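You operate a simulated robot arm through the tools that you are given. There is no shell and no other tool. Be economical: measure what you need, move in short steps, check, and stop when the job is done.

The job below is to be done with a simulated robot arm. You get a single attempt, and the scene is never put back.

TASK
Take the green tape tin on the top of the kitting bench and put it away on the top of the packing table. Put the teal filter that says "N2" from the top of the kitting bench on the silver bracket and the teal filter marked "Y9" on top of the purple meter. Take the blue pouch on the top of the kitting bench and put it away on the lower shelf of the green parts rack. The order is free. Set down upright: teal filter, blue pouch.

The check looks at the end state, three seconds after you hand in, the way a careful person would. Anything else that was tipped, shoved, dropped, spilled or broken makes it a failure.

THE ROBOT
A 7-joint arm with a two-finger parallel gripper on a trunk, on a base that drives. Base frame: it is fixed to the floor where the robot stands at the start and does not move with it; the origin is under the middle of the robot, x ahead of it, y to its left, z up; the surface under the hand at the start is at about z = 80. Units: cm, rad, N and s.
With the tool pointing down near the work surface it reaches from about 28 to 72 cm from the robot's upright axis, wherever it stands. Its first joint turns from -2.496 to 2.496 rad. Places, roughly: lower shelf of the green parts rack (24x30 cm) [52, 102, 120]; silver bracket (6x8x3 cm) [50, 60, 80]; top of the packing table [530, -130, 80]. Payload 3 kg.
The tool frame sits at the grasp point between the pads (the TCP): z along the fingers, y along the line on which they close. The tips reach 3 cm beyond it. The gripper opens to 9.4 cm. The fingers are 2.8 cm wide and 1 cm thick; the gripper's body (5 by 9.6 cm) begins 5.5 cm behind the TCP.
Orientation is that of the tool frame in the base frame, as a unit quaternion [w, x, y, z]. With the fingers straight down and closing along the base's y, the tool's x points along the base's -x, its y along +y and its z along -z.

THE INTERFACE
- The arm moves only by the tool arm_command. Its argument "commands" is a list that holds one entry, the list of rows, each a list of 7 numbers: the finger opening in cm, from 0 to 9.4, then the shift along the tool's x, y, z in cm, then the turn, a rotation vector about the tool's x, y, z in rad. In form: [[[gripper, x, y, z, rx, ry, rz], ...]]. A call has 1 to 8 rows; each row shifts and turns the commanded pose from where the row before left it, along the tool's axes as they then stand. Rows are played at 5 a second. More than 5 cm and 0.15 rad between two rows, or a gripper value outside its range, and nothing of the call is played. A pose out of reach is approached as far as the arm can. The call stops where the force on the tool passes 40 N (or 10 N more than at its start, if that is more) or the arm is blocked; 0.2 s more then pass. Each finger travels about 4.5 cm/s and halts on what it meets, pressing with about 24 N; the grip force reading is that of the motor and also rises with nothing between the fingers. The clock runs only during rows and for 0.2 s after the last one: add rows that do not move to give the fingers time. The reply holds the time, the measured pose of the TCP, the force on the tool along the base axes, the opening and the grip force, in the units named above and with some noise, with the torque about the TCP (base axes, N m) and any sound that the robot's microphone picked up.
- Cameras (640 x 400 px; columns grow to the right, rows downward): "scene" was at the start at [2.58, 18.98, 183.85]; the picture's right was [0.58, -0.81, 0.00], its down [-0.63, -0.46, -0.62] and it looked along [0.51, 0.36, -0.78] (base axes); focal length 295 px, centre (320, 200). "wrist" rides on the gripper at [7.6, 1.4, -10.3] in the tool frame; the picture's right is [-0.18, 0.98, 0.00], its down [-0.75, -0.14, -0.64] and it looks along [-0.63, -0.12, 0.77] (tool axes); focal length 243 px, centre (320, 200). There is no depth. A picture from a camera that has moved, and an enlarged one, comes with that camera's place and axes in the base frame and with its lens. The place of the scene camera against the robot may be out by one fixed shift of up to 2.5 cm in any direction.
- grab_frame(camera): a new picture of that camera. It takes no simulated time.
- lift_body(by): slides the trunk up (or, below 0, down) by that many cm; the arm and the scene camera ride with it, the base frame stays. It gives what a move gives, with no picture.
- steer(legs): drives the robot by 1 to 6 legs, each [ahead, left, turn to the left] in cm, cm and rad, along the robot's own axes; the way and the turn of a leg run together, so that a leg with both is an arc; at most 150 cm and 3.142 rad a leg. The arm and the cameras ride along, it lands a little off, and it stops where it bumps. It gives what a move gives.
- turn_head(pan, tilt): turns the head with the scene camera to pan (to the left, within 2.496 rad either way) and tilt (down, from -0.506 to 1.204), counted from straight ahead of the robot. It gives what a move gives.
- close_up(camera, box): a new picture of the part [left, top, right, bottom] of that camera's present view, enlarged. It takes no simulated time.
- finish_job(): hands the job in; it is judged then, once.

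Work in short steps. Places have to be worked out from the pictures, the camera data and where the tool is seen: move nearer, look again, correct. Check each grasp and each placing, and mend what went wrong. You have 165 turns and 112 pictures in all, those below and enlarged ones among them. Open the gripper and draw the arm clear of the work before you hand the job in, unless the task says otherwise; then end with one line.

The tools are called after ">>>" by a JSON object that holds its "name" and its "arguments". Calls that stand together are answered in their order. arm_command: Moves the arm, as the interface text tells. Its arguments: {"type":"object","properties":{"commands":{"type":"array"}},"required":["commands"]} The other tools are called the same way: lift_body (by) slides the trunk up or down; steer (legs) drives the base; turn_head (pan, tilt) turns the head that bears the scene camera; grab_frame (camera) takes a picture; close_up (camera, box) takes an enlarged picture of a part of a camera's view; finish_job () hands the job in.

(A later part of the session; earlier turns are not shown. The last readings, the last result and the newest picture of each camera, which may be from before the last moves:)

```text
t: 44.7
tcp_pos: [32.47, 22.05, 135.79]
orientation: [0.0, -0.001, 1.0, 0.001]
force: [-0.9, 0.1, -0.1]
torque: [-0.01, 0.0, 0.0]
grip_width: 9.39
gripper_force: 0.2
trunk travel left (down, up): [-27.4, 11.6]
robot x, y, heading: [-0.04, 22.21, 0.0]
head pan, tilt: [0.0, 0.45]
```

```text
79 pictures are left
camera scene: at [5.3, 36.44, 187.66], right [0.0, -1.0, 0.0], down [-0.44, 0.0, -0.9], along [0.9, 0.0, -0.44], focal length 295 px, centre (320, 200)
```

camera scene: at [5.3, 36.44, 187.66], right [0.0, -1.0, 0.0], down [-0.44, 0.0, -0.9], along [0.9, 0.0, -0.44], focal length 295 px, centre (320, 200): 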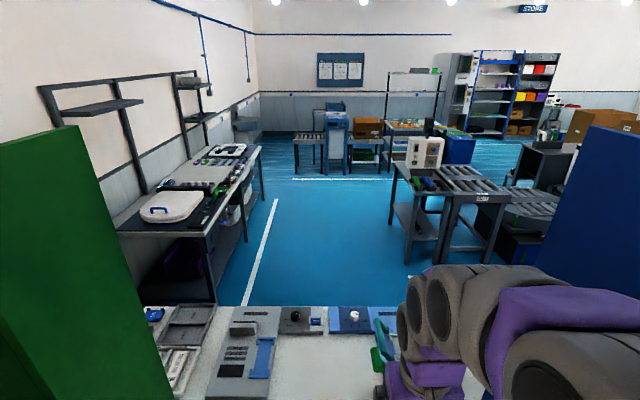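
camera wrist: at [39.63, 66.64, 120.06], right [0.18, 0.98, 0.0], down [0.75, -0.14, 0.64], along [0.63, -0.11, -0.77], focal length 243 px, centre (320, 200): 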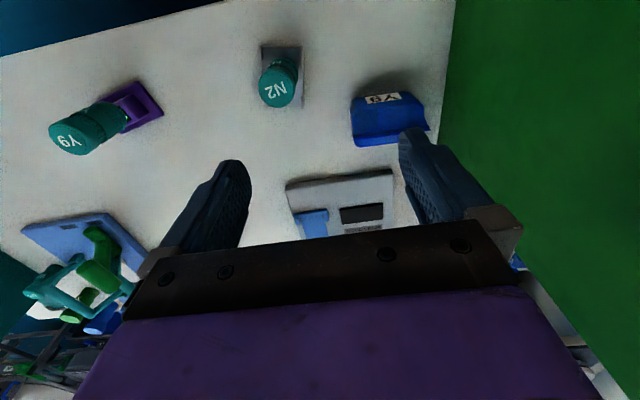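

The rack's upper part is walled on this side and opens toward +x; the gap at the bench's left end to the wall looks ~80 cm. I back off slightly and strafe left part of the way, then look at the gap.

>>> {"name": "steer", "arguments": {"legs": [[-6, 0, 0], [0, 80, 0]]}}

>>> {"name": "turn_head", "arguments": {"pan": 0.7, "tilt": 0.8}}

>>> {"name": "grab_frame", "arguments": {"camera": "scene"}}

>>> {"name": "turn_head", "arguments": {"pan": 1.5, "tilt": 0.9}}

>>> {"name": "grab_frame", "arguments": {"camera": "scene"}}

```text
t: 49.5
tcp_pos: [25.78, 101.94, 135.71]
orientation: [0.0, -0.007, 1.0, 0.002]
force: [-0.3, -0.2, -0.4]
torque: [0.02, -0.03, -0.04]
grip_width: 9.4
gripper_force: 0.1
trunk travel left (down, up): [-27.4, 11.6]
robot x, y, heading: [-6.73, 101.99, 0.012]
head pan, tilt: [0.0, 0.45]
```

```text
t: 50.6
tcp_pos: [25.81, 102.07, 135.77]
orientation: [0.001, -0.007, 1.0, 0.003]
force: [-0.1, 0.4, -0.1]
torque: [-0.01, 0.04, 0.02]
grip_width: 9.4
gripper_force: 0.1
trunk travel left (down, up): [-27.4, 11.6]
robot x, y, heading: [-6.48, 101.84, 0.012]
head pan, tilt: [0.7, 0.799]
```

```text
78 pictures are left
camera scene: at [-4.61, 121.18, 184.63], right [0.65, -0.76, 0.0], down [-0.54, -0.47, -0.7], along [0.53, 0.46, -0.72], focal length 295 px, centre (320, 200)
```

scene: 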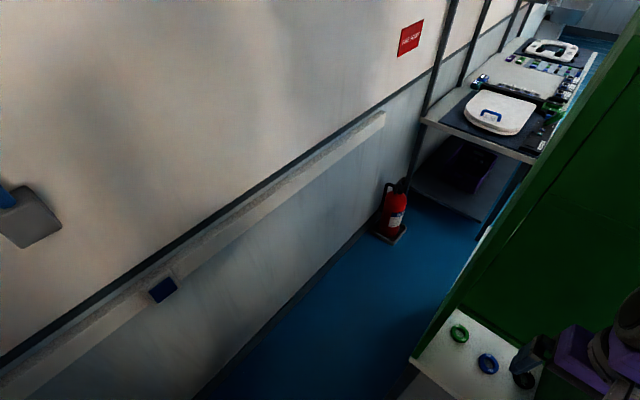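

```text
t: 51.7
tcp_pos: [25.93, 102.01, 135.71]
orientation: [0.001, -0.008, 1.0, 0.002]
force: [-0.1, -0.2, -0.6]
torque: [0.06, -0.02, -0.01]
grip_width: 9.41
gripper_force: 0.1
trunk travel left (down, up): [-27.4, 11.6]
robot x, y, heading: [-6.69, 101.58, 0.014]
head pan, tilt: [1.499, 0.901]
```

```text
77 pictures are left
camera scene: at [-10.28, 123.44, 183.84], right [1.0, -0.06, 0.0], down [-0.05, -0.78, -0.62], along [0.04, 0.62, -0.78], focal length 295 px, centre (320, 200)
```

scene: 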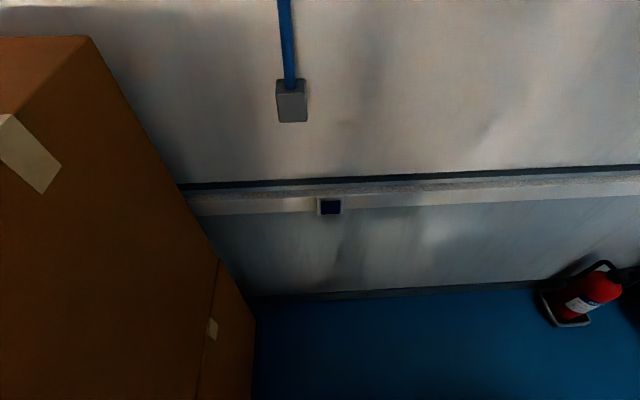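

The left gap narrows to ~57 cm between the bench corner and a fire extinguisher — maybe too tight. I check the robot's own footprint by looking down, and the far right route.

>>> {"name": "turn_head", "arguments": {"pan": 2.3, "tilt": 1.2}}

>>> {"name": "grab_frame", "arguments": {"camera": "scene"}}

>>> {"name": "turn_head", "arguments": {"pan": -1.5, "tilt": 0.3}}

>>> {"name": "grab_frame", "arguments": {"camera": "scene"}}

```text
t: 52.9
tcp_pos: [25.79, 102.16, 135.73]
orientation: [0.001, -0.007, 1.0, 0.001]
force: [-0.3, -0.3, 0.4]
torque: [-0.03, 0.02, -0.02]
grip_width: 9.4
gripper_force: 0.1
trunk travel left (down, up): [-27.4, 11.6]
robot x, y, heading: [-6.57, 101.62, 0.016]
head pan, tilt: [2.3, 1.201]
```

```text
76 pictures are left
camera scene: at [-14.51, 120.02, 181.86], right [0.74, 0.68, 0.0], down [0.63, -0.69, -0.36], along [-0.25, 0.27, -0.93], focal length 295 px, centre (320, 200)
```

scene: 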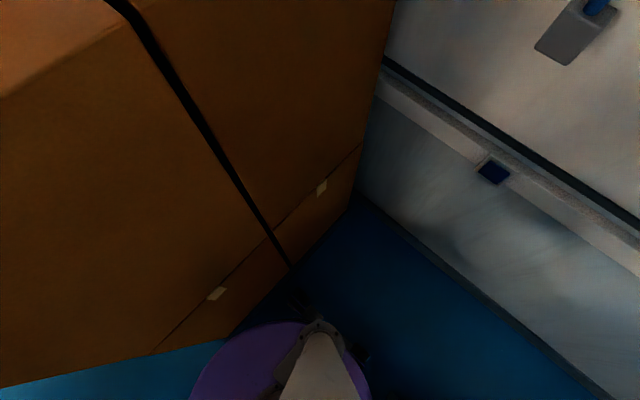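

```text
t: 56.0
tcp_pos: [25.84, 102.1, 135.83]
orientation: [0.001, -0.007, 1.0, 0.002]
force: [-0.2, -0.1, -0.6]
torque: [-0.06, 0.01, -0.02]
grip_width: 9.4
gripper_force: 0.0
trunk travel left (down, up): [-27.4, 11.6]
robot x, y, heading: [-6.58, 101.74, 0.015]
head pan, tilt: [-1.499, 0.3]
```

```text
75 pictures are left
camera scene: at [-9.9, 106.58, 189.07], right [-1.0, -0.09, 0.0], down [-0.03, 0.29, -0.96], along [0.08, -0.95, -0.3], focal length 295 px, centre (320, 200)
```

scene: 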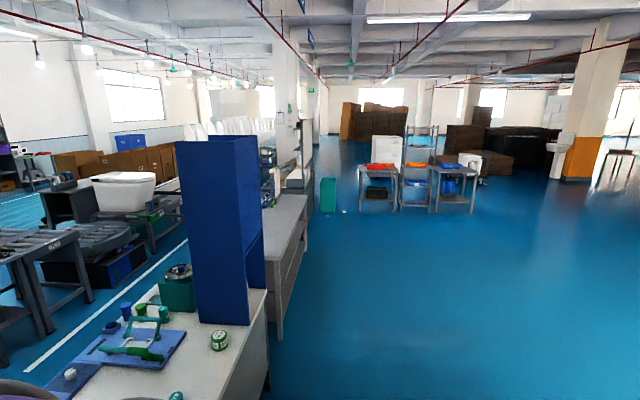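

The base looks ~25–30 cm in radius; the left way is too tight. The right side is wide open, so I drive along -y past the grey table and look for the way around.

>>> {"name": "steer", "arguments": {"legs": [[0, -60, 0], [-20, 0, 0], [0, -150, 0], [0, -150, 0]]}}

>>> {"name": "turn_head", "arguments": {"pan": -0.6, "tilt": 0.4}}

>>> {"name": "grab_frame", "arguments": {"camera": "scene"}}

```text
t: 74.7
tcp_pos: [14.58, -258.57, 135.78]
orientation: [0.001, -0.017, 1.0, 0.001]
force: [0.4, -0.5, 0.5]
torque: [-0.01, -0.02, -0.02]
grip_width: 9.38
gripper_force: 0.1
trunk travel left (down, up): [-27.4, 11.6]
robot x, y, heading: [-17.5, -260.18, 0.036]
head pan, tilt: [-1.499, 0.3]
```

```text
t: 75.9
tcp_pos: [14.53, -259.09, 135.77]
orientation: [0.001, -0.017, 1.0, 0.002]
force: [-0.4, 0.0, 0.0]
torque: [-0.02, 0.01, -0.02]
grip_width: 9.4
gripper_force: 0.0
trunk travel left (down, up): [-27.4, 11.6]
robot x, y, heading: [-17.89, -260.13, 0.035]
head pan, tilt: [-0.6, 0.4]
```

```text
74 pictures are left
camera scene: at [-14.22, -250.86, 188.14], right [-0.54, -0.84, 0.0], down [-0.33, 0.21, -0.92], along [0.78, -0.49, -0.39], focal length 295 px, centre (320, 200)
```

scene: 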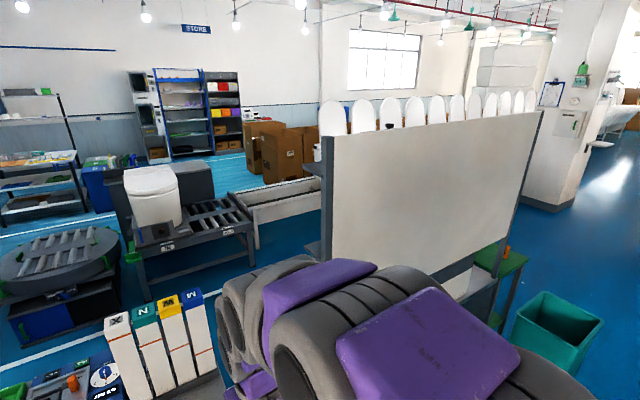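

The board unit ends near y≈-460 with a teal bin in front of it. I go farther out and past it, then look across.

>>> {"name": "steer", "arguments": {"legs": [[-35, 0, -0.035], [0, -150, 0], [0, -110, 0]]}}

>>> {"name": "turn_head", "arguments": {"pan": 0.1, "tilt": 0.4}}

>>> {"name": "grab_frame", "arguments": {"camera": "scene"}}

```text
t: 86.0
tcp_pos: [-20.92, -414.7, 135.78]
orientation: [0.001, -0.002, 1.0, 0.012]
force: [-0.7, 0.4, -1.2]
torque: [0.03, -0.02, 0.03]
grip_width: 9.42
gripper_force: 0.0
trunk travel left (down, up): [-27.4, 11.6]
robot x, y, heading: [-53.28, -411.94, 0.009]
head pan, tilt: [-0.6, 0.4]
stopped in leg 3: the robot was blocked; the commanded pose is now the measured one
```

```text
t: 87.0
tcp_pos: [-21.03, -414.21, 135.74]
orientation: [0.002, -0.003, 1.0, 0.011]
force: [-0.2, -0.2, 0.0]
torque: [-0.01, 0.0, -0.01]
grip_width: 9.39
gripper_force: 0.0
trunk travel left (down, up): [-27.4, 11.6]
robot x, y, heading: [-53.39, -412.27, 0.008]
head pan, tilt: [0.099, 0.4]
```

```text
73 pictures are left
camera scene: at [-48.03, -395.64, 188.02], right [0.11, -0.99, 0.01], down [-0.39, -0.05, -0.92], along [0.92, 0.1, -0.39], focal length 295 px, centre (320, 200)
```

scene: 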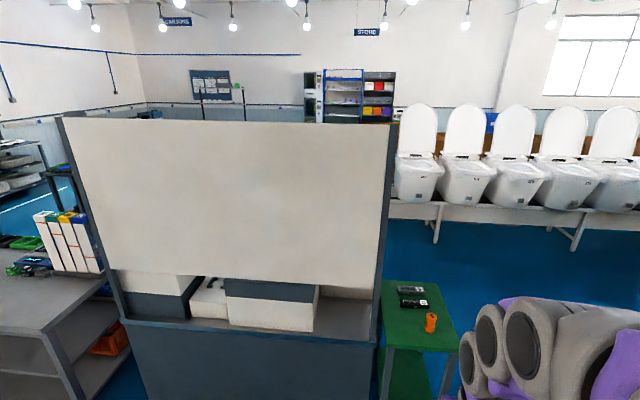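

Blocked at y≈-412. Look to the right to see by what.

>>> {"name": "turn_head", "arguments": {"pan": -1.3, "tilt": 0.9}}

>>> {"name": "grab_frame", "arguments": {"camera": "scene"}}

>>> {"name": "turn_head", "arguments": {"pan": -0.7, "tilt": 0.7}}

>>> {"name": "grab_frame", "arguments": {"camera": "scene"}}

```text
t: 88.6
tcp_pos: [-20.9, -414.29, 135.78]
orientation: [0.001, -0.003, 1.0, 0.01]
force: [-0.4, -0.1, -0.2]
torque: [0.0, -0.02, -0.03]
grip_width: 9.42
gripper_force: 0.1
trunk travel left (down, up): [-27.4, 11.6]
robot x, y, heading: [-53.33, -411.94, 0.012]
head pan, tilt: [-1.3, 0.901]
```

```text
72 pictures are left
camera scene: at [-55.16, -403.81, 183.78], right [-0.96, -0.28, 0.0], down [-0.22, 0.75, -0.63], along [0.17, -0.6, -0.78], focal length 295 px, centre (320, 200)
```

scene: 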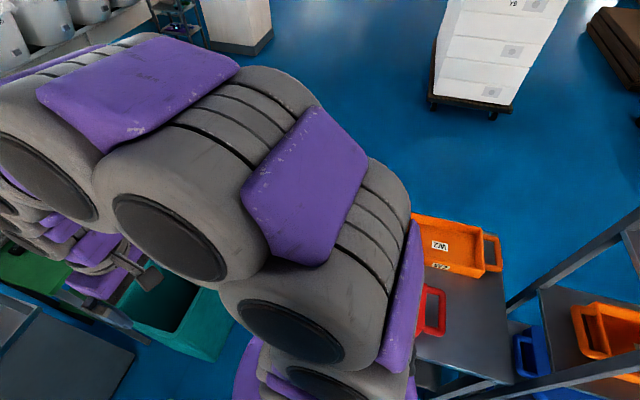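

```text
t: 89.6
tcp_pos: [-20.91, -414.38, 135.82]
orientation: [0.002, -0.002, 1.0, 0.011]
force: [-0.7, 0.5, -0.5]
torque: [-0.02, 0.02, 0.02]
grip_width: 9.39
gripper_force: 0.1
trunk travel left (down, up): [-27.4, 11.6]
robot x, y, heading: [-53.45, -412.31, 0.009]
head pan, tilt: [-0.7, 0.7]
```

```text
71 pictures are left
camera scene: at [-50.72, -401.96, 185.37], right [-0.64, -0.77, 0.01], down [-0.5, 0.41, -0.77], along [0.59, -0.49, -0.64], focal length 295 px, centre (320, 200)
```

scene: 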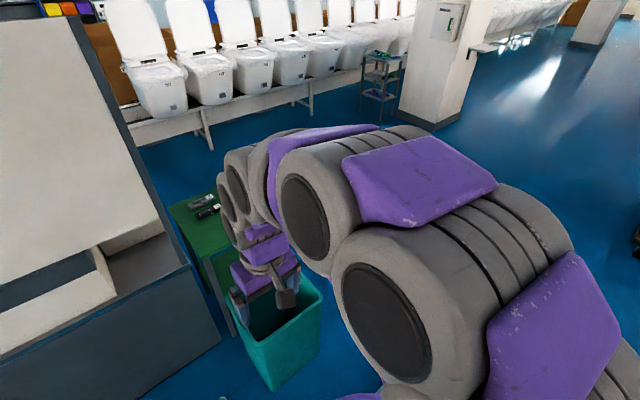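

A table with trays on my right blocked the base and the slot to the teal bin is narrow. I'll look behind-right for a wide loop around those tables.

>>> {"name": "steer", "arguments": {"legs": [[0, 30, 0]]}}

>>> {"name": "turn_head", "arguments": {"pan": -2.2, "tilt": 0.5}}

>>> {"name": "grab_frame", "arguments": {"camera": "scene"}}

>>> {"name": "turn_head", "arguments": {"pan": -1.57, "tilt": 0.75}}

>>> {"name": "grab_frame", "arguments": {"camera": "scene"}}

```text
t: 91.7
tcp_pos: [-21.11, -387.19, 135.63]
orientation: [0.003, 0.001, 1.0, 0.023]
force: [-0.6, 1.1, -1.0]
torque: [-0.08, 0.01, -0.01]
grip_width: 9.4
gripper_force: 0.0
trunk travel left (down, up): [-27.4, 11.6]
robot x, y, heading: [-53.36, -381.77, 0.004]
head pan, tilt: [-0.7, 0.7]
```

```text
t: 93.3
tcp_pos: [-21.2, -385.96, 135.69]
orientation: [0.002, 0.001, 1.0, 0.018]
force: [1.1, -0.3, 0.4]
torque: [0.0, 0.0, 0.03]
grip_width: 9.41
gripper_force: 0.1
trunk travel left (down, up): [-27.4, 11.6]
robot x, y, heading: [-53.86, -382.58, 0.003]
head pan, tilt: [-2.201, 0.499]
```

```text
70 pictures are left
camera scene: at [-62.81, -375.77, 187.25], right [-0.81, 0.58, 0.0], down [0.28, 0.39, -0.88], along [-0.51, -0.71, -0.48], focal length 295 px, centre (320, 200)
```

scene: 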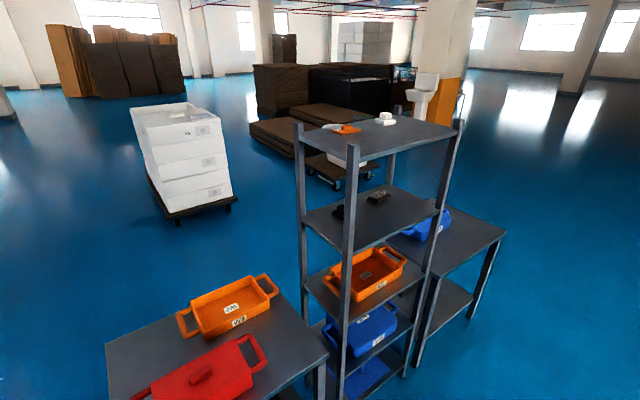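

```text
t: 94.3
tcp_pos: [-21.1, -386.32, 135.59]
orientation: [0.002, 0.002, 1.0, 0.017]
force: [0.3, -0.4, -0.1]
torque: [0.07, -0.06, -0.02]
grip_width: 9.42
gripper_force: 0.1
trunk travel left (down, up): [-27.4, 11.6]
robot x, y, heading: [-53.57, -382.12, 0.005]
head pan, tilt: [-1.571, 0.75]
```

```text
69 pictures are left
camera scene: at [-57.45, -378.24, 185.09], right [-1.0, -0.01, 0.0], down [0.0, 0.69, -0.72], along [0.0, -0.72, -0.69], focal length 295 px, centre (320, 200)
```

scene: 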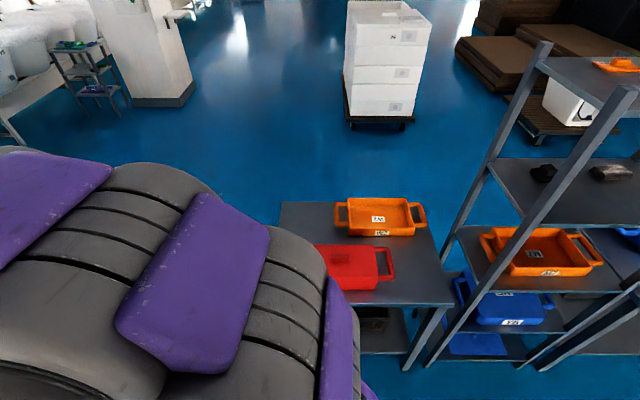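

Table spans x -110…-37, so the slot is too narrow. I take a wide loop: back to x≈-310, down to y≈-585, then forward.

>>> {"name": "steer", "arguments": {"legs": [[-130, 0, 0], [-127, 0, 0], [0, -100, 0], [0, -103, 0]]}}

>>> {"name": "turn_head", "arguments": {"pan": 0.0, "tilt": 0.4}}

>>> {"name": "grab_frame", "arguments": {"camera": "scene"}}

```text
t: 116.3
tcp_pos: [-278.45, -585.55, 135.84]
orientation: [0.002, 0.011, 1.0, 0.012]
force: [-0.1, -0.3, 0.4]
torque: [0.05, 0.03, -0.03]
grip_width: 9.39
gripper_force: 0.0
trunk travel left (down, up): [-27.4, 11.6]
robot x, y, heading: [-310.97, -582.28, -0.013]
head pan, tilt: [-1.571, 0.75]
```

```text
t: 118.0
tcp_pos: [-278.58, -585.61, 135.76]
orientation: [0.003, 0.011, 1.0, 0.012]
force: [-0.4, -0.6, -0.4]
torque: [0.02, -0.03, 0.0]
grip_width: 9.41
gripper_force: 0.1
trunk travel left (down, up): [-27.4, 11.6]
robot x, y, heading: [-310.96, -582.16, -0.016]
head pan, tilt: [0.0, 0.4]
```

```text
68 pictures are left
camera scene: at [-305.29, -568.25, 188.14], right [-0.01, -1.0, 0.0], down [-0.39, 0.01, -0.92], along [0.92, -0.01, -0.39], focal length 295 px, centre (320, 200)
```

scene: 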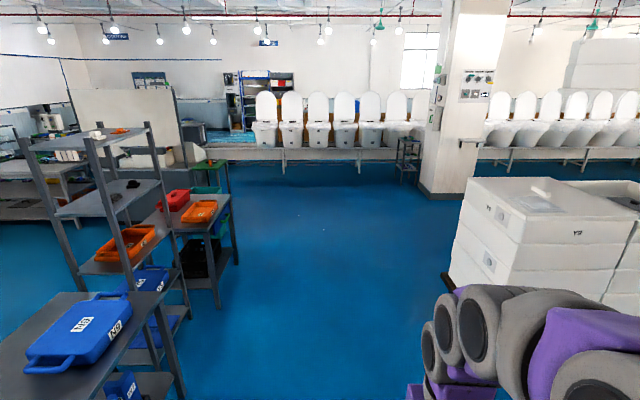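

Way ahead is clear. I drive forward to x≈190.

>>> {"name": "steer", "arguments": {"legs": [[150, 0, 0.013], [150, 0, 0], [150, 0, 0], [48, 0, 0]]}}

>>> {"name": "turn_head", "arguments": {"pan": 1.4, "tilt": 0.4}}

>>> {"name": "grab_frame", "arguments": {"camera": "scene"}}

```text
t: 141.8
tcp_pos: [217.6, -589.41, 135.68]
orientation: [0.001, 0.009, 1.0, 0.012]
force: [0.4, -0.1, -0.3]
torque: [0.0, -0.01, 0.01]
grip_width: 9.39
gripper_force: 0.1
trunk travel left (down, up): [-27.4, 11.6]
robot x, y, heading: [185.45, -586.2, -0.007]
head pan, tilt: [0.0, 0.4]
```

```text
t: 143.4
tcp_pos: [217.62, -589.38, 135.77]
orientation: [0.002, 0.01, 1.0, 0.012]
force: [0.9, -0.3, -0.7]
torque: [-0.01, -0.02, -0.03]
grip_width: 9.42
gripper_force: 0.1
trunk travel left (down, up): [-27.4, 11.6]
robot x, y, heading: [185.26, -585.92, -0.008]
head pan, tilt: [1.4, 0.4]
```

```text
67 pictures are left
camera scene: at [183.19, -562.81, 188.14], right [0.98, -0.18, 0.0], down [-0.07, -0.38, -0.92], along [0.17, 0.91, -0.39], focal length 295 px, centre (320, 200)
```

scene: 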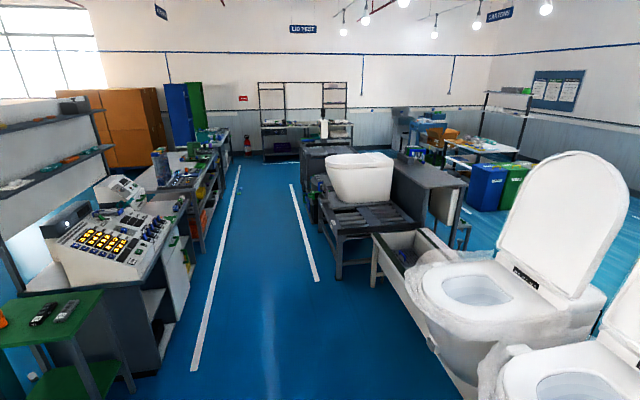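

The aisle behind the benches is clear and leads to the rack's open side and the packing table. I turn to face +y and drive up the aisle to inspect the rack opening and reach distances.

>>> {"name": "steer", "arguments": {"legs": [[-15, 0, 0], [0, 0, 1.578], [150, 0, 0], [150, 0, 0], [150, 0, 0], [100, 0, 0]]}}

>>> {"name": "turn_head", "arguments": {"pan": 0.5, "tilt": 0.6}}

>>> {"name": "grab_frame", "arguments": {"camera": "scene"}}

```text
t: 174.7
tcp_pos: [176.92, 1.57, 135.7]
orientation: [-0.008, -0.697, 0.717, 0.009]
force: [0.3, -0.2, 0.7]
torque: [0.03, -0.02, 0.04]
grip_width: 9.4
gripper_force: 0.0
trunk travel left (down, up): [-27.4, 11.6]
robot x, y, heading: [173.1, -30.85, 1.552]
head pan, tilt: [1.4, 0.4]
```

```text
t: 175.9
tcp_pos: [176.85, 1.52, 135.72]
orientation: [-0.006, -0.697, 0.717, 0.009]
force: [0.6, 0.3, -0.3]
torque: [0.01, 0.0, 0.01]
grip_width: 9.43
gripper_force: 0.0
trunk travel left (down, up): [-27.4, 11.6]
robot x, y, heading: [173.11, -30.65, 1.553]
head pan, tilt: [0.499, 0.6]
```

```text
66 pictures are left
camera scene: at [154.14, -25.43, 186.32], right [0.89, 0.46, 0.0], down [0.26, -0.5, -0.82], along [-0.38, 0.73, -0.57], focal length 295 px, centre (320, 200)
```

scene: 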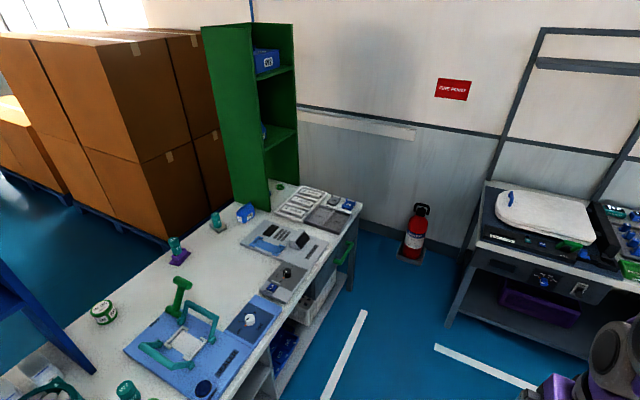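

The rack's open side shows: lower shelf front edge at x≈64, z≈120, with ~37 cm headroom. I go stand facing it to check the robot's reach there and what lies on the shelf.

>>> {"name": "close_up", "arguments": {"camera": "scene", "box": [180, 20, 360, 240]}}

>>> {"name": "steer", "arguments": {"legs": [[110, 0, 0.018], [0, 25, 0], [0, 0, 1.571]]}}

>>> {"name": "turn_head", "arguments": {"pan": -0.3, "tilt": 0.6}}

>>> {"name": "grab_frame", "arguments": {"camera": "scene"}}

```text
1.82 times, centred on (270, 130) of scene
camera zoom: at [154.14, -25.43, 186.32], right [0.89, 0.46, 0.0], down [0.26, -0.5, -0.82], along [-0.38, 0.73, -0.57], focal length 537 px, centre (411, 327)
```

zoom: 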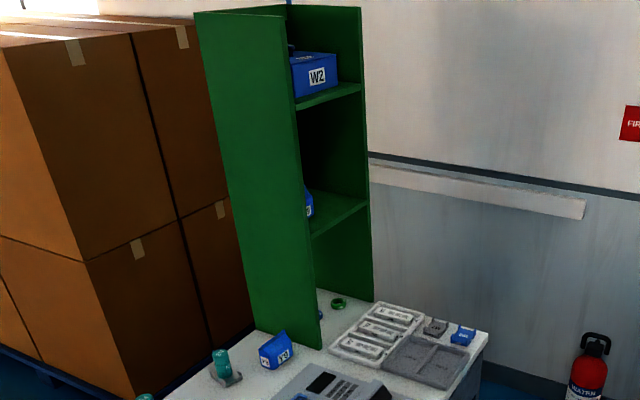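

```text
t: 186.8
tcp_pos: [117.78, 83.83, 135.71]
orientation: [0.014, 1.0, -0.006, -0.002]
force: [0.2, 0.1, -0.1]
torque: [0.02, 0.02, -0.03]
grip_width: 9.41
gripper_force: 0.0
trunk travel left (down, up): [-27.4, 11.6]
robot x, y, heading: [150.21, 80.69, 3.141]
head pan, tilt: [0.499, 0.6]
```

```text
t: 188.0
tcp_pos: [117.81, 83.56, 135.8]
orientation: [0.012, 1.0, -0.007, -0.002]
force: [0.2, 0.0, -0.4]
torque: [0.05, 0.04, 0.0]
grip_width: 9.4
gripper_force: 0.2
trunk travel left (down, up): [-27.4, 11.6]
robot x, y, heading: [150.53, 80.68, 3.143]
head pan, tilt: [-0.3, 0.6]
```

```text
64 pictures are left
camera scene: at [143.52, 69.19, 186.31], right [0.3, 0.95, 0.0], down [0.54, -0.17, -0.82], along [-0.79, 0.25, -0.57], focal length 295 px, centre (320, 200)
```

scene: 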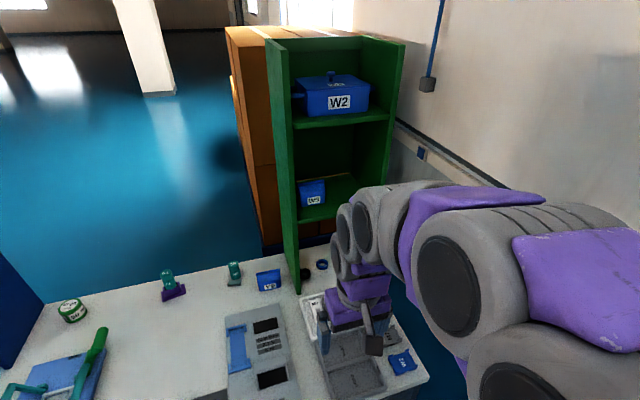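

There is already one blue item at the lower shelf's near side. I'll move close to the bench and test the arm's reach toward the shelf in free air.

>>> {"name": "close_up", "arguments": {"camera": "scene", "box": [250, 30, 420, 290]}}

>>> {"name": "steer", "arguments": {"legs": [[8, 0, 0]]}}

>>> {"name": "arm_command", "arguments": {"commands": [[[9.4, -4.2, -2.5, -0.6, 0, 0, 0], [9.4, -4.2, -2.5, -0.6, 0, 0, 0], [9.4, -4.2, -2.5, -0.6, 0, 0, 0], [9.4, -4.2, -2.5, -0.6, 0, 0, 0], [9.4, -4.2, -2.5, -0.6, 0, 0, 0], [9.4, -4.2, -2.5, -0.6, 0, 0, 0], [9.4, -4.2, -2.5, -0.6, 0, 0, 0]]]}}

>>> {"name": "arm_command", "arguments": {"commands": [[[9.4, 0, 0, 0, 0, -0.13, 0], [9.4, 0, 0, 0, 0, -0.13, 0], [9.4, 0, 0, 0, 0, -0.13, 0], [9.4, 0, 0, 0, 0, -0.13, 0], [9.4, 0, 0, 0, 0, -0.13, 0], [9.4, 0, 0, 0, 0, -0.135, 0]]]}}

```text
1.54 times, centred on (335, 160) of scene
camera zoom: at [143.52, 69.19, 186.31], right [0.3, 0.95, 0.0], down [0.54, -0.17, -0.82], along [-0.79, 0.25, -0.57], focal length 454 px, centre (297, 262)
```

zoom: 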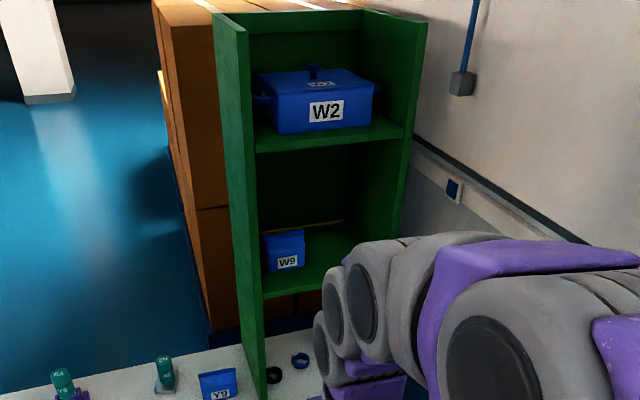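

```text
t: 189.0
tcp_pos: [109.66, 83.49, 135.75]
orientation: [0.011, 1.0, -0.005, 0.0]
force: [-0.1, -0.6, -1.0]
torque: [0.0, -0.01, 0.01]
grip_width: 9.39
gripper_force: 0.2
trunk travel left (down, up): [-27.4, 11.6]
robot x, y, heading: [141.91, 80.77, 3.134]
head pan, tilt: [-0.3, 0.6]
```

```text
t: 190.6
tcp_pos: [79.89, 101.95, 139.68]
orientation: [0.012, 1.0, -0.006, -0.001]
force: [-0.2, -0.2, -0.5]
torque: [0.03, -0.01, 0.0]
grip_width: 9.4
gripper_force: 0.0
trunk travel left (down, up): [-27.4, 11.6]
robot x, y, heading: [141.9, 80.57, 3.14]
head pan, tilt: [-0.3, 0.6]
```

```text
t: 192.0
tcp_pos: [80.65, 101.78, 139.58]
orientation: [0.009, 0.922, -0.01, -0.387]
force: [0.8, 0.6, 0.0]
torque: [0.01, -0.03, 0.01]
grip_width: 9.41
gripper_force: 0.3
trunk travel left (down, up): [-27.4, 11.6]
robot x, y, heading: [142.05, 80.81, 3.133]
head pan, tilt: [-0.3, 0.6]
```

W9 sits on the near side of the lower shelf; there is room at y≈106. I test reaching into the shelf with the 45° tool.

>>> {"name": "arm_command", "arguments": {"commands": [[[9.4, -2.5, 0, 4, 0, 0, 0], [9.4, -2.5, 0, 4, 0, 0, 0], [9.4, -3.3, 0, 3.3, 0, 0, 0], [9.4, -3.3, 0, 3.3, 0, 0, 0], [9.4, -3.3, 0, 3.3, 0, 0, 0]]]}}

>>> {"name": "grab_frame", "arguments": {"camera": "wrist"}}

>>> {"name": "grab_frame", "arguments": {"camera": "scene"}}

```text
t: 193.2
tcp_pos: [56.82, 101.46, 136.84]
orientation: [0.014, 0.926, -0.01, -0.376]
force: [-1.2, 2.3, 5.7]
torque: [-0.09, -0.36, 0.12]
grip_width: 9.37
gripper_force: 0.0
trunk travel left (down, up): [-27.4, 11.6]
robot x, y, heading: [142.27, 80.55, 3.143]
head pan, tilt: [-0.3, 0.6]
```

```text
62 pictures are left
camera wrist: at [69.41, 99.94, 138.91], right [-0.14, -0.98, 0.16], down [-0.09, 0.17, 0.98], along [-0.99, 0.12, -0.11], focal length 243 px, centre (320, 200)
```

wrist: 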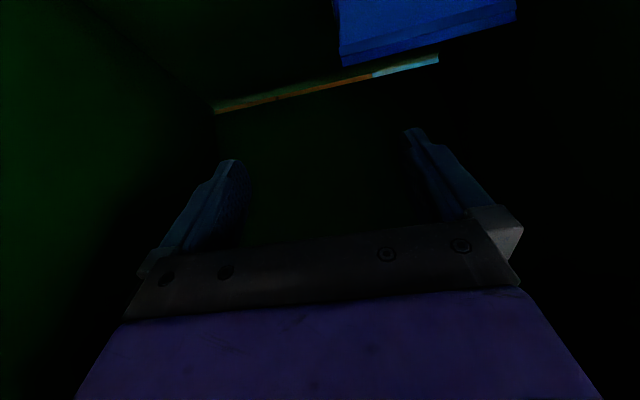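

```text
61 pictures are left
camera scene: at [134.67, 69.49, 186.27], right [0.3, 0.95, 0.0], down [0.54, -0.17, -0.82], along [-0.78, 0.25, -0.57], focal length 295 px, centre (320, 200)
```

scene: 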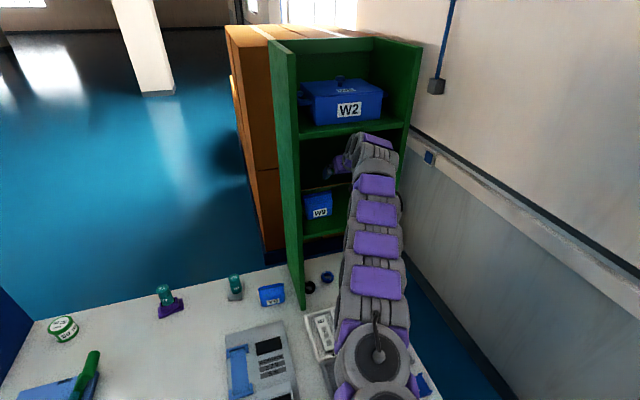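

Reach is sufficient (x≈57 reached), though a ~6 N reading suggests the wrist grazes the upper shelf edge; a lower TCP/flatter tilt will help. I back out.

>>> {"name": "arm_command", "arguments": {"commands": [[[9.4, 1.4, 0, 1.4, 0, 0, 0], [9.4, 3.3, 0, -3.3, 0, 0, 0], [9.4, 3.3, 0, -3.3, 0, 0, 0], [9.4, 3.3, 0, -3.3, 0, 0, 0], [9.4, 3.3, 0, -3.3, 0, 0, 0], [9.4, 3.3, 0, -3.3, 0, 0, 0]]]}}

>>> {"name": "arm_command", "arguments": {"commands": [[[9.4, 0, 0, 0, 0, 0.13, 0], [9.4, 0, 0, 0, 0, 0.13, 0], [9.4, 0, 0, 0, 0, 0.13, 0], [9.4, 0, 0, 0, 0, 0.13, 0], [9.4, 0, 0, 0, 0, 0.13, 0], [9.4, 0, 0, 0, 0, 0.135, 0]]]}}

>>> {"name": "grab_frame", "arguments": {"camera": "scene"}}

```text
t: 194.6
tcp_pos: [81.23, 101.67, 135.52]
orientation: [0.009, 0.923, -0.009, -0.385]
force: [-0.2, 0.6, 0.4]
torque: [-0.01, 0.0, -0.01]
grip_width: 9.41
gripper_force: 0.0
trunk travel left (down, up): [-27.4, 11.6]
robot x, y, heading: [142.15, 80.79, 3.138]
head pan, tilt: [-0.3, 0.6]
```

```text
t: 196.0
tcp_pos: [80.42, 101.69, 135.38]
orientation: [0.012, 1.0, -0.005, 0.0]
force: [0.2, -0.5, -0.5]
torque: [0.03, 0.02, 0.01]
grip_width: 9.4
gripper_force: 0.2
trunk travel left (down, up): [-27.4, 11.6]
robot x, y, heading: [142.28, 80.93, 3.138]
head pan, tilt: [-0.3, 0.6]
```

```text
60 pictures are left
camera scene: at [134.88, 69.58, 186.31], right [0.3, 0.95, 0.0], down [0.54, -0.17, -0.82], along [-0.79, 0.25, -0.57], focal length 295 px, centre (320, 200)
```

scene: 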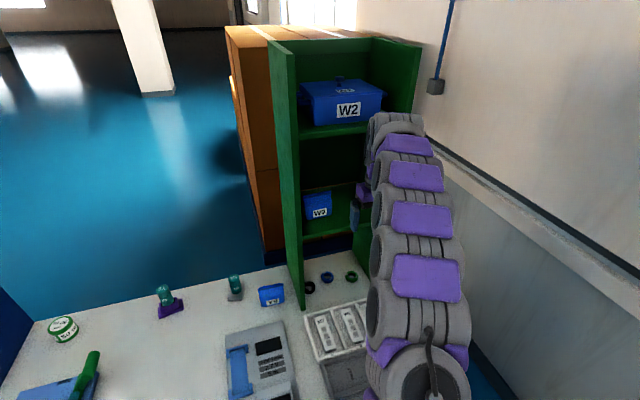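

Rack unaffected. From this side the pouch may be reachable with a tilted tool if its length fits the 9.4 cm opening; I zoom in to measure it.

>>> {"name": "close_up", "arguments": {"camera": "scene", "box": [220, 260, 320, 330]}}

>>> {"name": "close_up", "arguments": {"camera": "scene", "box": [280, 170, 380, 240]}}

```text
5.71 times, centred on (270, 295) of scene
camera zoom: at [134.88, 69.58, 186.31], right [0.3, 0.95, 0.0], down [0.54, -0.17, -0.82], along [-0.79, 0.25, -0.57], focal length 1686 px, centre (606, -343)
```

zoom: 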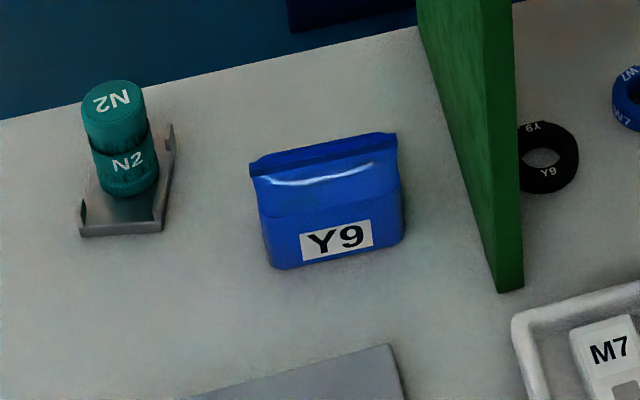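

```text
5.71 times, centred on (330, 205) of scene
camera zoom: at [134.88, 69.58, 186.31], right [0.3, 0.95, 0.0], down [0.54, -0.17, -0.82], along [-0.79, 0.25, -0.57], focal length 1686 px, centre (263, 171)
```

zoom: 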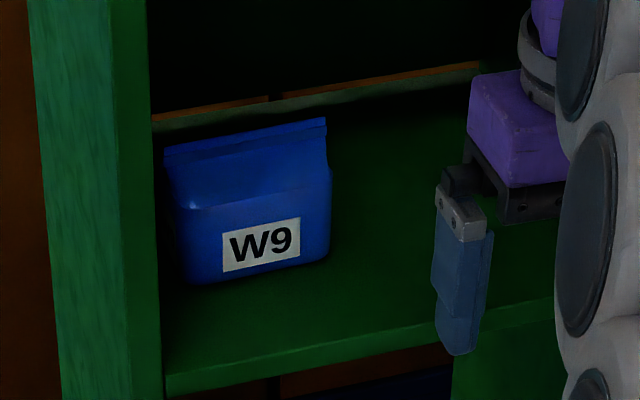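

The pouch is 10 cm long along y and ~4.5 cm thick (fin top z≈91), so it must be gripped across x, from the other side. Plan: go back, relocate pouch (turned 90°) and tin to mid-bench spots near x≈66 that both sides reach, then loop round again. Folding the arm and returning.

>>> {"name": "arm_command", "arguments": {"commands": [[[9.4, 4.3, 2.4, 0, 0, 0, 0], [9.4, 4.3, 2.4, 0, 0, 0, 0], [9.4, 4.3, 2.4, 0, 0, 0, 0], [9.4, 4.3, 2.4, 0, 0, 0, 0], [9.4, 4.3, 2.4, 0, 0, 0, 0], [9.4, 4.3, 2.4, 0, 0, 0, 0], [9.4, 4.0, 2.4, 0, 0, 0, 0]]]}}

>>> {"name": "steer", "arguments": {"legs": [[-28, 0, 0], [0, 0, -1.571], [-150, 0, 0], [-150, 0, 0], [-150, 0, 0], [-150, 0, 0]]}}

```text
t: 197.6
tcp_pos: [110.54, 84.28, 135.94]
orientation: [0.012, 1.0, -0.005, -0.003]
force: [0.3, -0.3, 1.3]
torque: [0.0, 0.05, 0.02]
grip_width: 9.4
gripper_force: 0.1
trunk travel left (down, up): [-27.4, 11.6]
robot x, y, heading: [142.18, 80.75, 3.136]
head pan, tilt: [-0.3, 0.6]
```

```text
t: 231.5
tcp_pos: [139.78, -485.0, 135.86]
orientation: [-0.007, -0.666, 0.746, 0.01]
force: [-0.2, 0.1, -0.1]
torque: [-0.01, -0.03, -0.03]
grip_width: 9.39
gripper_force: 0.1
trunk travel left (down, up): [-27.4, 11.6]
robot x, y, heading: [132.76, -516.35, 1.468]
head pan, tilt: [-0.3, 0.6]
```

At [133, -516], heading 1.47. Turn to heading 0, step to y≈-585, and back along the loop to x≈-310.

>>> {"name": "steer", "arguments": {"legs": [[0, 0, -1.468], [0, -69, 0], [-150, 0, 0], [-150, 0, 0], [-143, 0, 0]]}}

```text
t: 259.9
tcp_pos: [-284.05, -580.74, 135.89]
orientation: [0.001, 0.01, 1.0, 0.012]
force: [0.1, 0.6, -0.7]
torque: [0.0, -0.03, 0.02]
grip_width: 9.43
gripper_force: 0.1
trunk travel left (down, up): [-27.4, 11.6]
robot x, y, heading: [-315.92, -577.02, -0.011]
head pan, tilt: [-0.3, 0.6]
```

Now back up and across to the front of the kitting bench.

>>> {"name": "steer", "arguments": {"legs": [[0, 140, 0.011], [0, 60, 0], [140, 0, 0], [130, 0, 0], [0, 150, 0], [0, 150, 0]]}}

```text
t: 296.3
tcp_pos: [-13.03, -86.44, 135.92]
orientation: [0.001, 0.011, 1.0, 0.015]
force: [0.3, 0.0, 0.6]
torque: [-0.02, 0.03, -0.01]
grip_width: 9.4
gripper_force: 0.2
trunk travel left (down, up): [-27.4, 11.6]
robot x, y, heading: [-44.45, -81.9, -0.015]
head pan, tilt: [-0.3, 0.6]
```

Next to the pick position near [2, 42].

>>> {"name": "steer", "arguments": {"legs": [[0, 124, 0.015], [46, 0, 0]]}}

>>> {"name": "turn_head", "arguments": {"pan": 0.3, "tilt": 0.9}}

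>>> {"name": "grab_frame", "arguments": {"camera": "scene"}}

```text
t: 304.9
tcp_pos: [32.94, 38.11, 135.9]
orientation: [0.001, 0.002, 1.0, 0.011]
force: [0.3, 0.7, -0.4]
torque: [0.02, -0.02, -0.01]
grip_width: 9.43
gripper_force: 0.0
trunk travel left (down, up): [-27.4, 11.6]
robot x, y, heading: [0.77, 41.28, 0.006]
head pan, tilt: [-0.3, 0.6]
```

```text
t: 305.9
tcp_pos: [32.82, 37.92, 135.98]
orientation: [0.002, 0.001, 1.0, 0.012]
force: [0.6, -0.4, 0.1]
torque: [0.01, -0.01, 0.0]
grip_width: 9.41
gripper_force: 0.1
trunk travel left (down, up): [-27.4, 11.6]
robot x, y, heading: [0.96, 41.69, 0.005]
head pan, tilt: [0.3, 0.901]
```

```text
57 pictures are left
camera scene: at [4.21, 57.86, 183.84], right [0.3, -0.95, 0.0], down [-0.75, -0.24, -0.62], along [0.59, 0.19, -0.78], focal length 295 px, centre (320, 200)
```

scene: 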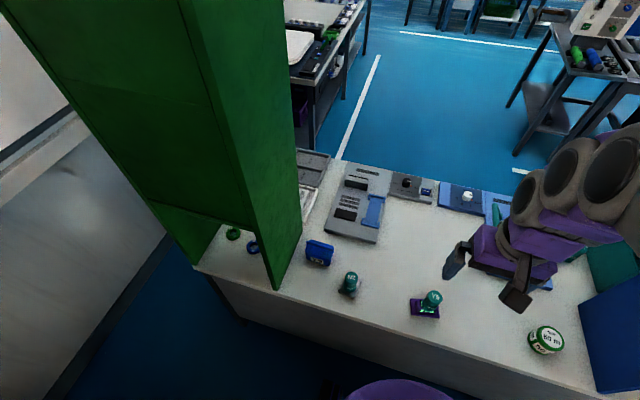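

All fixed items stand. I move above the pouch area and then turn the tool 90° so it closes along x, with the camera on the -y side.

>>> {"name": "arm_command", "arguments": {"commands": [[[9.4, -2.6, 3.5, 1.5, 0, 0, 0], [9.4, -2.6, 3.5, 1.5, 0, 0, 0], [9.4, -2.6, 3.5, 1.5, 0, 0, 0], [9.4, -2.6, 3.5, 1.5, 0, 0, 0], [9.4, -2.6, 3.5, 1.5, 0, 0, 0], [9.4, -2.6, 3.5, 1.5, 0, 0, 0], [9.4, -2.6, 3.5, 1.5, 0, 0, 0], [9.4, -2.6, 3.5, 1.5, 0, 0, 0]]]}}

>>> {"name": "arm_command", "arguments": {"commands": [[[9.4, 0, 0, 0, 0, 0, -0.147], [9.4, 0, 0, 0, 0, 0, -0.147], [9.4, 0, 0, 0, 0, 0, -0.147], [9.4, 0, 0, 0, 0, 0, -0.147], [9.4, 0, 0, 0, 0, 0, -0.147], [9.4, 0, 0, 0, 0, 0, -0.147], [9.4, 0, 0, 0, 0, 0, -0.147], [9.4, 0, 0, 0, 0, 0, -0.147]]]}}

>>> {"name": "arm_command", "arguments": {"commands": [[[9.4, 0, 0, 3, 0, 0, -0.147], [9.4, 0, 0, 3, 0, 0, -0.147], [9.4, 0, 0, 3, 0, 0, -0.101], [9.4, 0, 0, 0, 0, 0, 0]]]}}

>>> {"name": "grab_frame", "arguments": {"camera": "wrist"}}

```text
t: 307.7
tcp_pos: [53.79, 66.39, 124.4]
orientation: [-0.001, 0.002, 1.0, 0.01]
force: [-0.3, -0.6, -0.4]
torque: [0.04, 0.0, -0.01]
grip_width: 9.41
gripper_force: 0.1
trunk travel left (down, up): [-27.4, 11.6]
robot x, y, heading: [0.83, 41.32, 0.003]
head pan, tilt: [0.3, 0.901]
```

```text
t: 309.5
tcp_pos: [53.91, 66.14, 124.6]
orientation: [0.008, -0.554, 0.832, 0.01]
force: [-0.7, 0.1, 0.2]
torque: [0.01, 0.02, -0.02]
grip_width: 9.39
gripper_force: 0.1
trunk travel left (down, up): [-27.4, 11.6]
robot x, y, heading: [1.11, 41.1, 0.004]
head pan, tilt: [0.3, 0.901]
```

```text
t: 310.5
tcp_pos: [53.8, 66.42, 115.43]
orientation: [0.01, -0.707, 0.707, 0.006]
force: [1.5, 0.3, -0.4]
torque: [-0.03, 0.0, -0.02]
grip_width: 9.42
gripper_force: 0.1
trunk travel left (down, up): [-27.4, 11.6]
robot x, y, heading: [1.22, 41.61, 0.01]
head pan, tilt: [0.3, 0.901]
```

```text
56 pictures are left
camera wrist: at [52.16, 58.52, 125.41], right [-0.98, 0.19, 0.0], down [0.14, 0.74, 0.66], along [0.12, 0.65, -0.75], focal length 243 px, centre (320, 200)
```

wrist: 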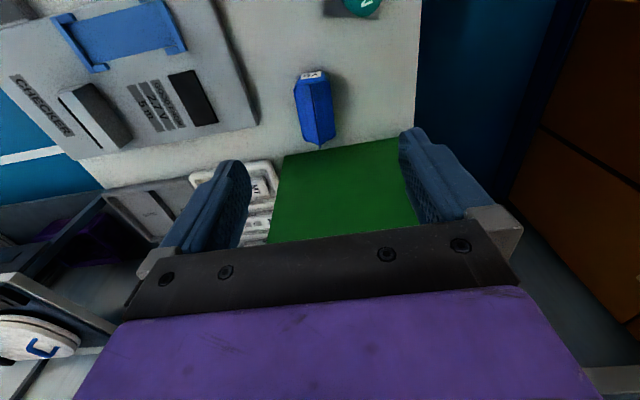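

Pouch is visible end-on; zoom to get its axis and centre.

>>> {"name": "close_up", "arguments": {"camera": "wrist", "box": [270, 50, 370, 160]}}

```text
3.64 times, centred on (320, 105) of wrist
camera zoom: at [52.16, 58.52, 125.41], right [-0.98, 0.19, 0.0], down [0.14, 0.74, 0.66], along [0.12, 0.65, -0.75], focal length 882 px, centre (320, 546)
```

zoom: 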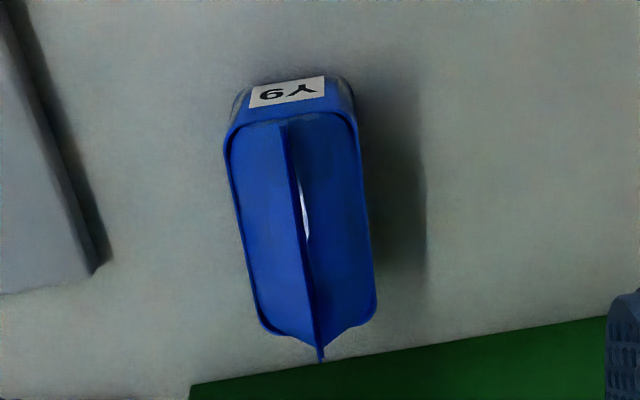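

Pouch centre ≈[55.6, 73.7], fin top ≈88.5. I shift over it and descend to z≈85.2.

>>> {"name": "arm_command", "arguments": {"commands": [[[9.4, -3.7, -0.9, 0, 0, 0, 0], [9.4, -3.6, -0.9, 0, 0, 0, 0], [9.4, 0, 0, 4.5, 0, 0, 0], [9.4, 0, 0, 4.5, 0, 0, 0], [9.4, 0, 0, 4.5, 0, 0, 0], [9.4, 0, 0, 4.5, 0, 0, 0], [9.4, 0, 0, 2, 0, 0, 0]]]}}

>>> {"name": "grab_frame", "arguments": {"camera": "wrist"}}

```text
t: 312.1
tcp_pos: [55.77, 74.07, 95.53]
orientation: [0.009, -0.706, 0.708, 0.007]
force: [-0.9, 0.6, -1.2]
torque: [0.0, 0.0, 0.01]
grip_width: 9.39
gripper_force: 0.1
trunk travel left (down, up): [-27.4, 11.6]
robot x, y, heading: [0.85, 41.62, 0.008]
head pan, tilt: [0.3, 0.901]
```

```text
54 pictures are left
camera wrist: at [54.24, 66.29, 105.56], right [-0.98, 0.19, 0.0], down [0.14, 0.74, 0.66], along [0.12, 0.65, -0.75], focal length 243 px, centre (320, 200)
```

wrist: 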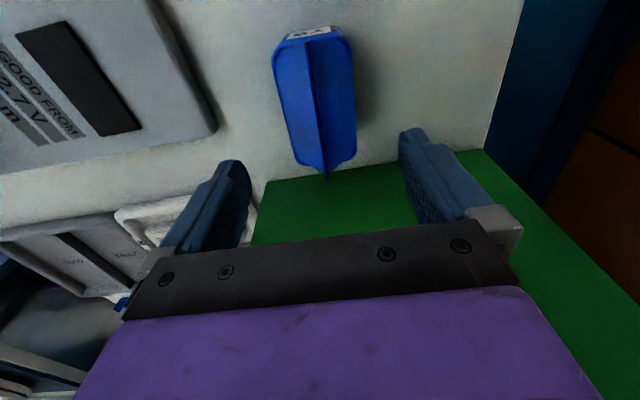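

Centre confirmed at [55.7, 73.6]. Descend 10.2 and close.

>>> {"name": "arm_command", "arguments": {"commands": [[[9.4, 0.4, 0, 3.5, 0, 0, 0], [9.4, 0, 0, 3.5, 0, 0, 0], [9.4, 0, 0, 3.2, 0, 0, 0], [9.4, 0, 0, 0, 0, 0, 0]]]}}

>>> {"name": "arm_command", "arguments": {"commands": [[[6, 0, 0, 0, 0, 0, 0], [4.5, 0, 0, 0, 0, 0, 0], [3.5, 0, 0, 0, 0, 0, 0], [3.5, 0, 0, 0, 0, 0, 0], [3.5, 0, 0, 0, 0, 0, 0]]]}}

```text
t: 313.1
tcp_pos: [55.82, 73.79, 85.37]
orientation: [0.009, -0.706, 0.708, 0.007]
force: [0.4, 1.2, -0.4]
torque: [-0.02, 0.01, 0.03]
grip_width: 9.39
gripper_force: 0.1
trunk travel left (down, up): [-27.4, 11.6]
robot x, y, heading: [0.98, 41.54, 0.005]
head pan, tilt: [0.3, 0.901]
```

```text
t: 314.3
tcp_pos: [55.98, 73.84, 85.56]
orientation: [0.01, -0.706, 0.708, 0.006]
force: [0.3, -0.5, 1.7]
torque: [-0.02, 0.0, -0.05]
grip_width: 6.2
gripper_force: 23.8
trunk travel left (down, up): [-27.4, 11.6]
robot x, y, heading: [0.98, 41.25, 0.008]
head pan, tilt: [0.3, 0.901]
```

Gripped at 6.2 cm. Lift and carry toward [68, 44].

>>> {"name": "arm_command", "arguments": {"commands": [[[3.5, 0, 0, -4, 0, 0, 0], [3.5, 0, 0, -4.5, 0, 0, 0], [3.5, 0, 0, -4.5, 0, 0, 0], [3.5, 3.5, -1.5, -2.5, 0, 0, 0], [3.5, 4.3, -2, 0, 0, 0, 0], [3.5, 4.3, -2, 0, 0, 0, 0], [3.5, 4.3, -2, 0, 0, 0, 0], [3.5, 4.3, -2, 0, 0, 0, 0]]]}}

>>> {"name": "arm_command", "arguments": {"commands": [[[3.5, 4.3, -1.5, 0, 0, 0, 0], [3.5, 4.3, -1.2, 0, 0, 0, 0.12], [3.5, 0, 0, 0, 0, 0, 0.147], [3.5, 0, 0, 0, 0, 0, 0.147], [3.5, 0, 0, 0, 0, 0, 0.147], [3.5, 0, 0, 0, 0, 0, 0.147], [3.5, 0, 0, 0, 0, 0, 0.147], [3.5, 0, 0, 0, 0, 0, 0.147]]]}}

>>> {"name": "arm_command", "arguments": {"commands": [[[3.5, 0, 0, 0, 0, 0, 0.147], [3.5, 0, 0, 0, 0, 0, 0.147], [3.5, 0, 0, 0, 0, 0, 0.147], [3.5, 0, 0, 0, 0, 0, 0.128], [3.5, 0, 0, 0, 0, 0, 0]]]}}

>>> {"name": "grab_frame", "arguments": {"camera": "wrist"}}

```text
t: 316.1
tcp_pos: [65.28, 52.94, 100.56]
orientation: [0.009, -0.706, 0.709, 0.008]
force: [-0.2, -1.2, -1.6]
torque: [-0.03, 0.0, 0.0]
grip_width: 6.24
gripper_force: 23.2
trunk travel left (down, up): [-27.4, 11.6]
robot x, y, heading: [1.15, 41.16, 0.01]
head pan, tilt: [0.3, 0.901]
```

```text
t: 317.9
tcp_pos: [67.81, 44.42, 100.44]
orientation: [0.005, -0.278, 0.961, 0.011]
force: [-0.3, -0.6, -0.8]
torque: [0.02, 0.0, -0.01]
grip_width: 6.19
gripper_force: 23.5
trunk travel left (down, up): [-27.4, 11.6]
robot x, y, heading: [1.06, 41.62, 0.006]
head pan, tilt: [0.3, 0.901]
```

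```text
t: 319.1
tcp_pos: [67.78, 44.34, 100.32]
orientation: [0.003, 0.002, 1.0, 0.011]
force: [-1.5, -0.6, 0.1]
torque: [0.0, 0.02, 0.0]
grip_width: 6.19
gripper_force: 23.9
trunk travel left (down, up): [-27.4, 11.6]
robot x, y, heading: [1.01, 41.42, 0.006]
head pan, tilt: [0.3, 0.901]
```

```text
53 pictures are left
camera wrist: at [60.06, 45.48, 110.57], right [0.19, 0.98, 0.02], down [0.75, -0.16, 0.64], along [0.63, -0.1, -0.77], focal length 243 px, centre (320, 200)
```

wrist: 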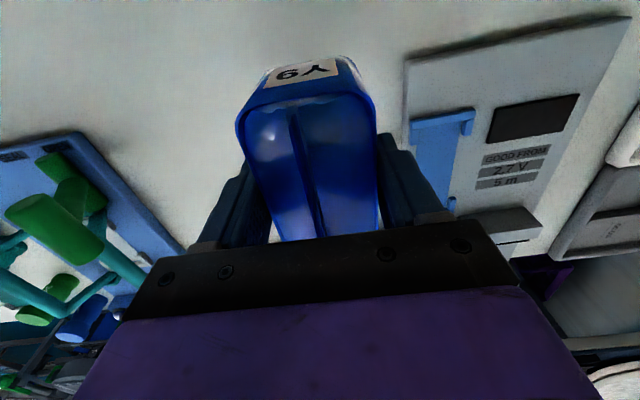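

Spot is free. Lower until contact (expected at TCP z≈85.5).

>>> {"name": "arm_command", "arguments": {"commands": [[[3.5, 0, 0, 4.5, 0, 0, 0], [3.5, 0, 0, 4.5, 0, 0, 0], [3.5, 0, 0, 3.5, 0, 0, 0], [3.5, 0, 0, 1, 0, 0, 0], [3.5, 0, 0, 0.5, 0, 0, 0], [3.5, 0, 0, 0.2, 0, 0, 0], [3.5, 0, 0, 0, 0, 0, 0]]]}}

```text
t: 320.7
tcp_pos: [67.8, 44.64, 86.22]
orientation: [0.002, 0.002, 1.0, 0.011]
force: [0.5, 0.9, -0.6]
torque: [0.01, 0.02, 0.01]
grip_width: 6.16
gripper_force: 24.4
trunk travel left (down, up): [-27.4, 11.6]
robot x, y, heading: [1.03, 41.34, 0.0]
head pan, tilt: [0.3, 0.901]
```

>>> {"name": "arm_command", "arguments": {"commands": [[[3.5, 0, 0, 0.3, 0, 0, 0], [3.5, 0, 0, 0.2, 0, 0, 0], [3.5, 0, 0, 0.2, 0, 0, 0], [3.5, 0, 0, 0, 0, 0, 0]]]}}

```text
t: 321.7
tcp_pos: [67.96, 44.79, 85.69]
orientation: [0.002, 0.001, 1.0, 0.012]
force: [0.2, -0.1, 5.4]
torque: [-0.25, -0.34, -0.01]
grip_width: 6.19
gripper_force: 24.3
trunk travel left (down, up): [-27.4, 11.6]
robot x, y, heading: [1.09, 41.47, 0.006]
head pan, tilt: [0.3, 0.901]
```

Contact (5 N). Release and rise.

>>> {"name": "arm_command", "arguments": {"commands": [[[5, 0, 0, 0, 0, 0, 0], [7.5, 0, 0, 0, 0, 0, 0], [9, 0, 0, 0, 0, 0, 0], [9, 0, 0, 0, 0, 0, 0], [9, 0, 0, -2, 0, 0, 0], [9, 0, 0, -4.5, 0, 0, 0], [9, 0, 0, -4.5, 0, 0, 0], [9, 0, 0, -4.5, 0, 0, 0]]]}}

>>> {"name": "grab_frame", "arguments": {"camera": "wrist"}}

```text
t: 323.5
tcp_pos: [67.39, 44.11, 100.99]
orientation: [0.002, 0.001, 1.0, 0.012]
force: [0.0, 0.6, -0.4]
torque: [0.03, -0.01, 0.01]
grip_width: 9.01
gripper_force: 0.2
trunk travel left (down, up): [-27.4, 11.6]
robot x, y, heading: [0.8, 41.51, 0.006]
head pan, tilt: [0.3, 0.901]
```

```text
52 pictures are left
camera wrist: at [59.75, 45.37, 111.29], right [0.19, 0.98, 0.02], down [0.75, -0.16, 0.64], along [0.63, -0.1, -0.77], focal length 243 px, centre (320, 200)
```

wrist: 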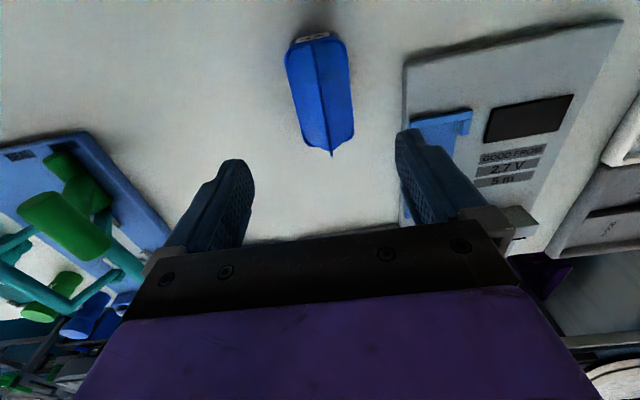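

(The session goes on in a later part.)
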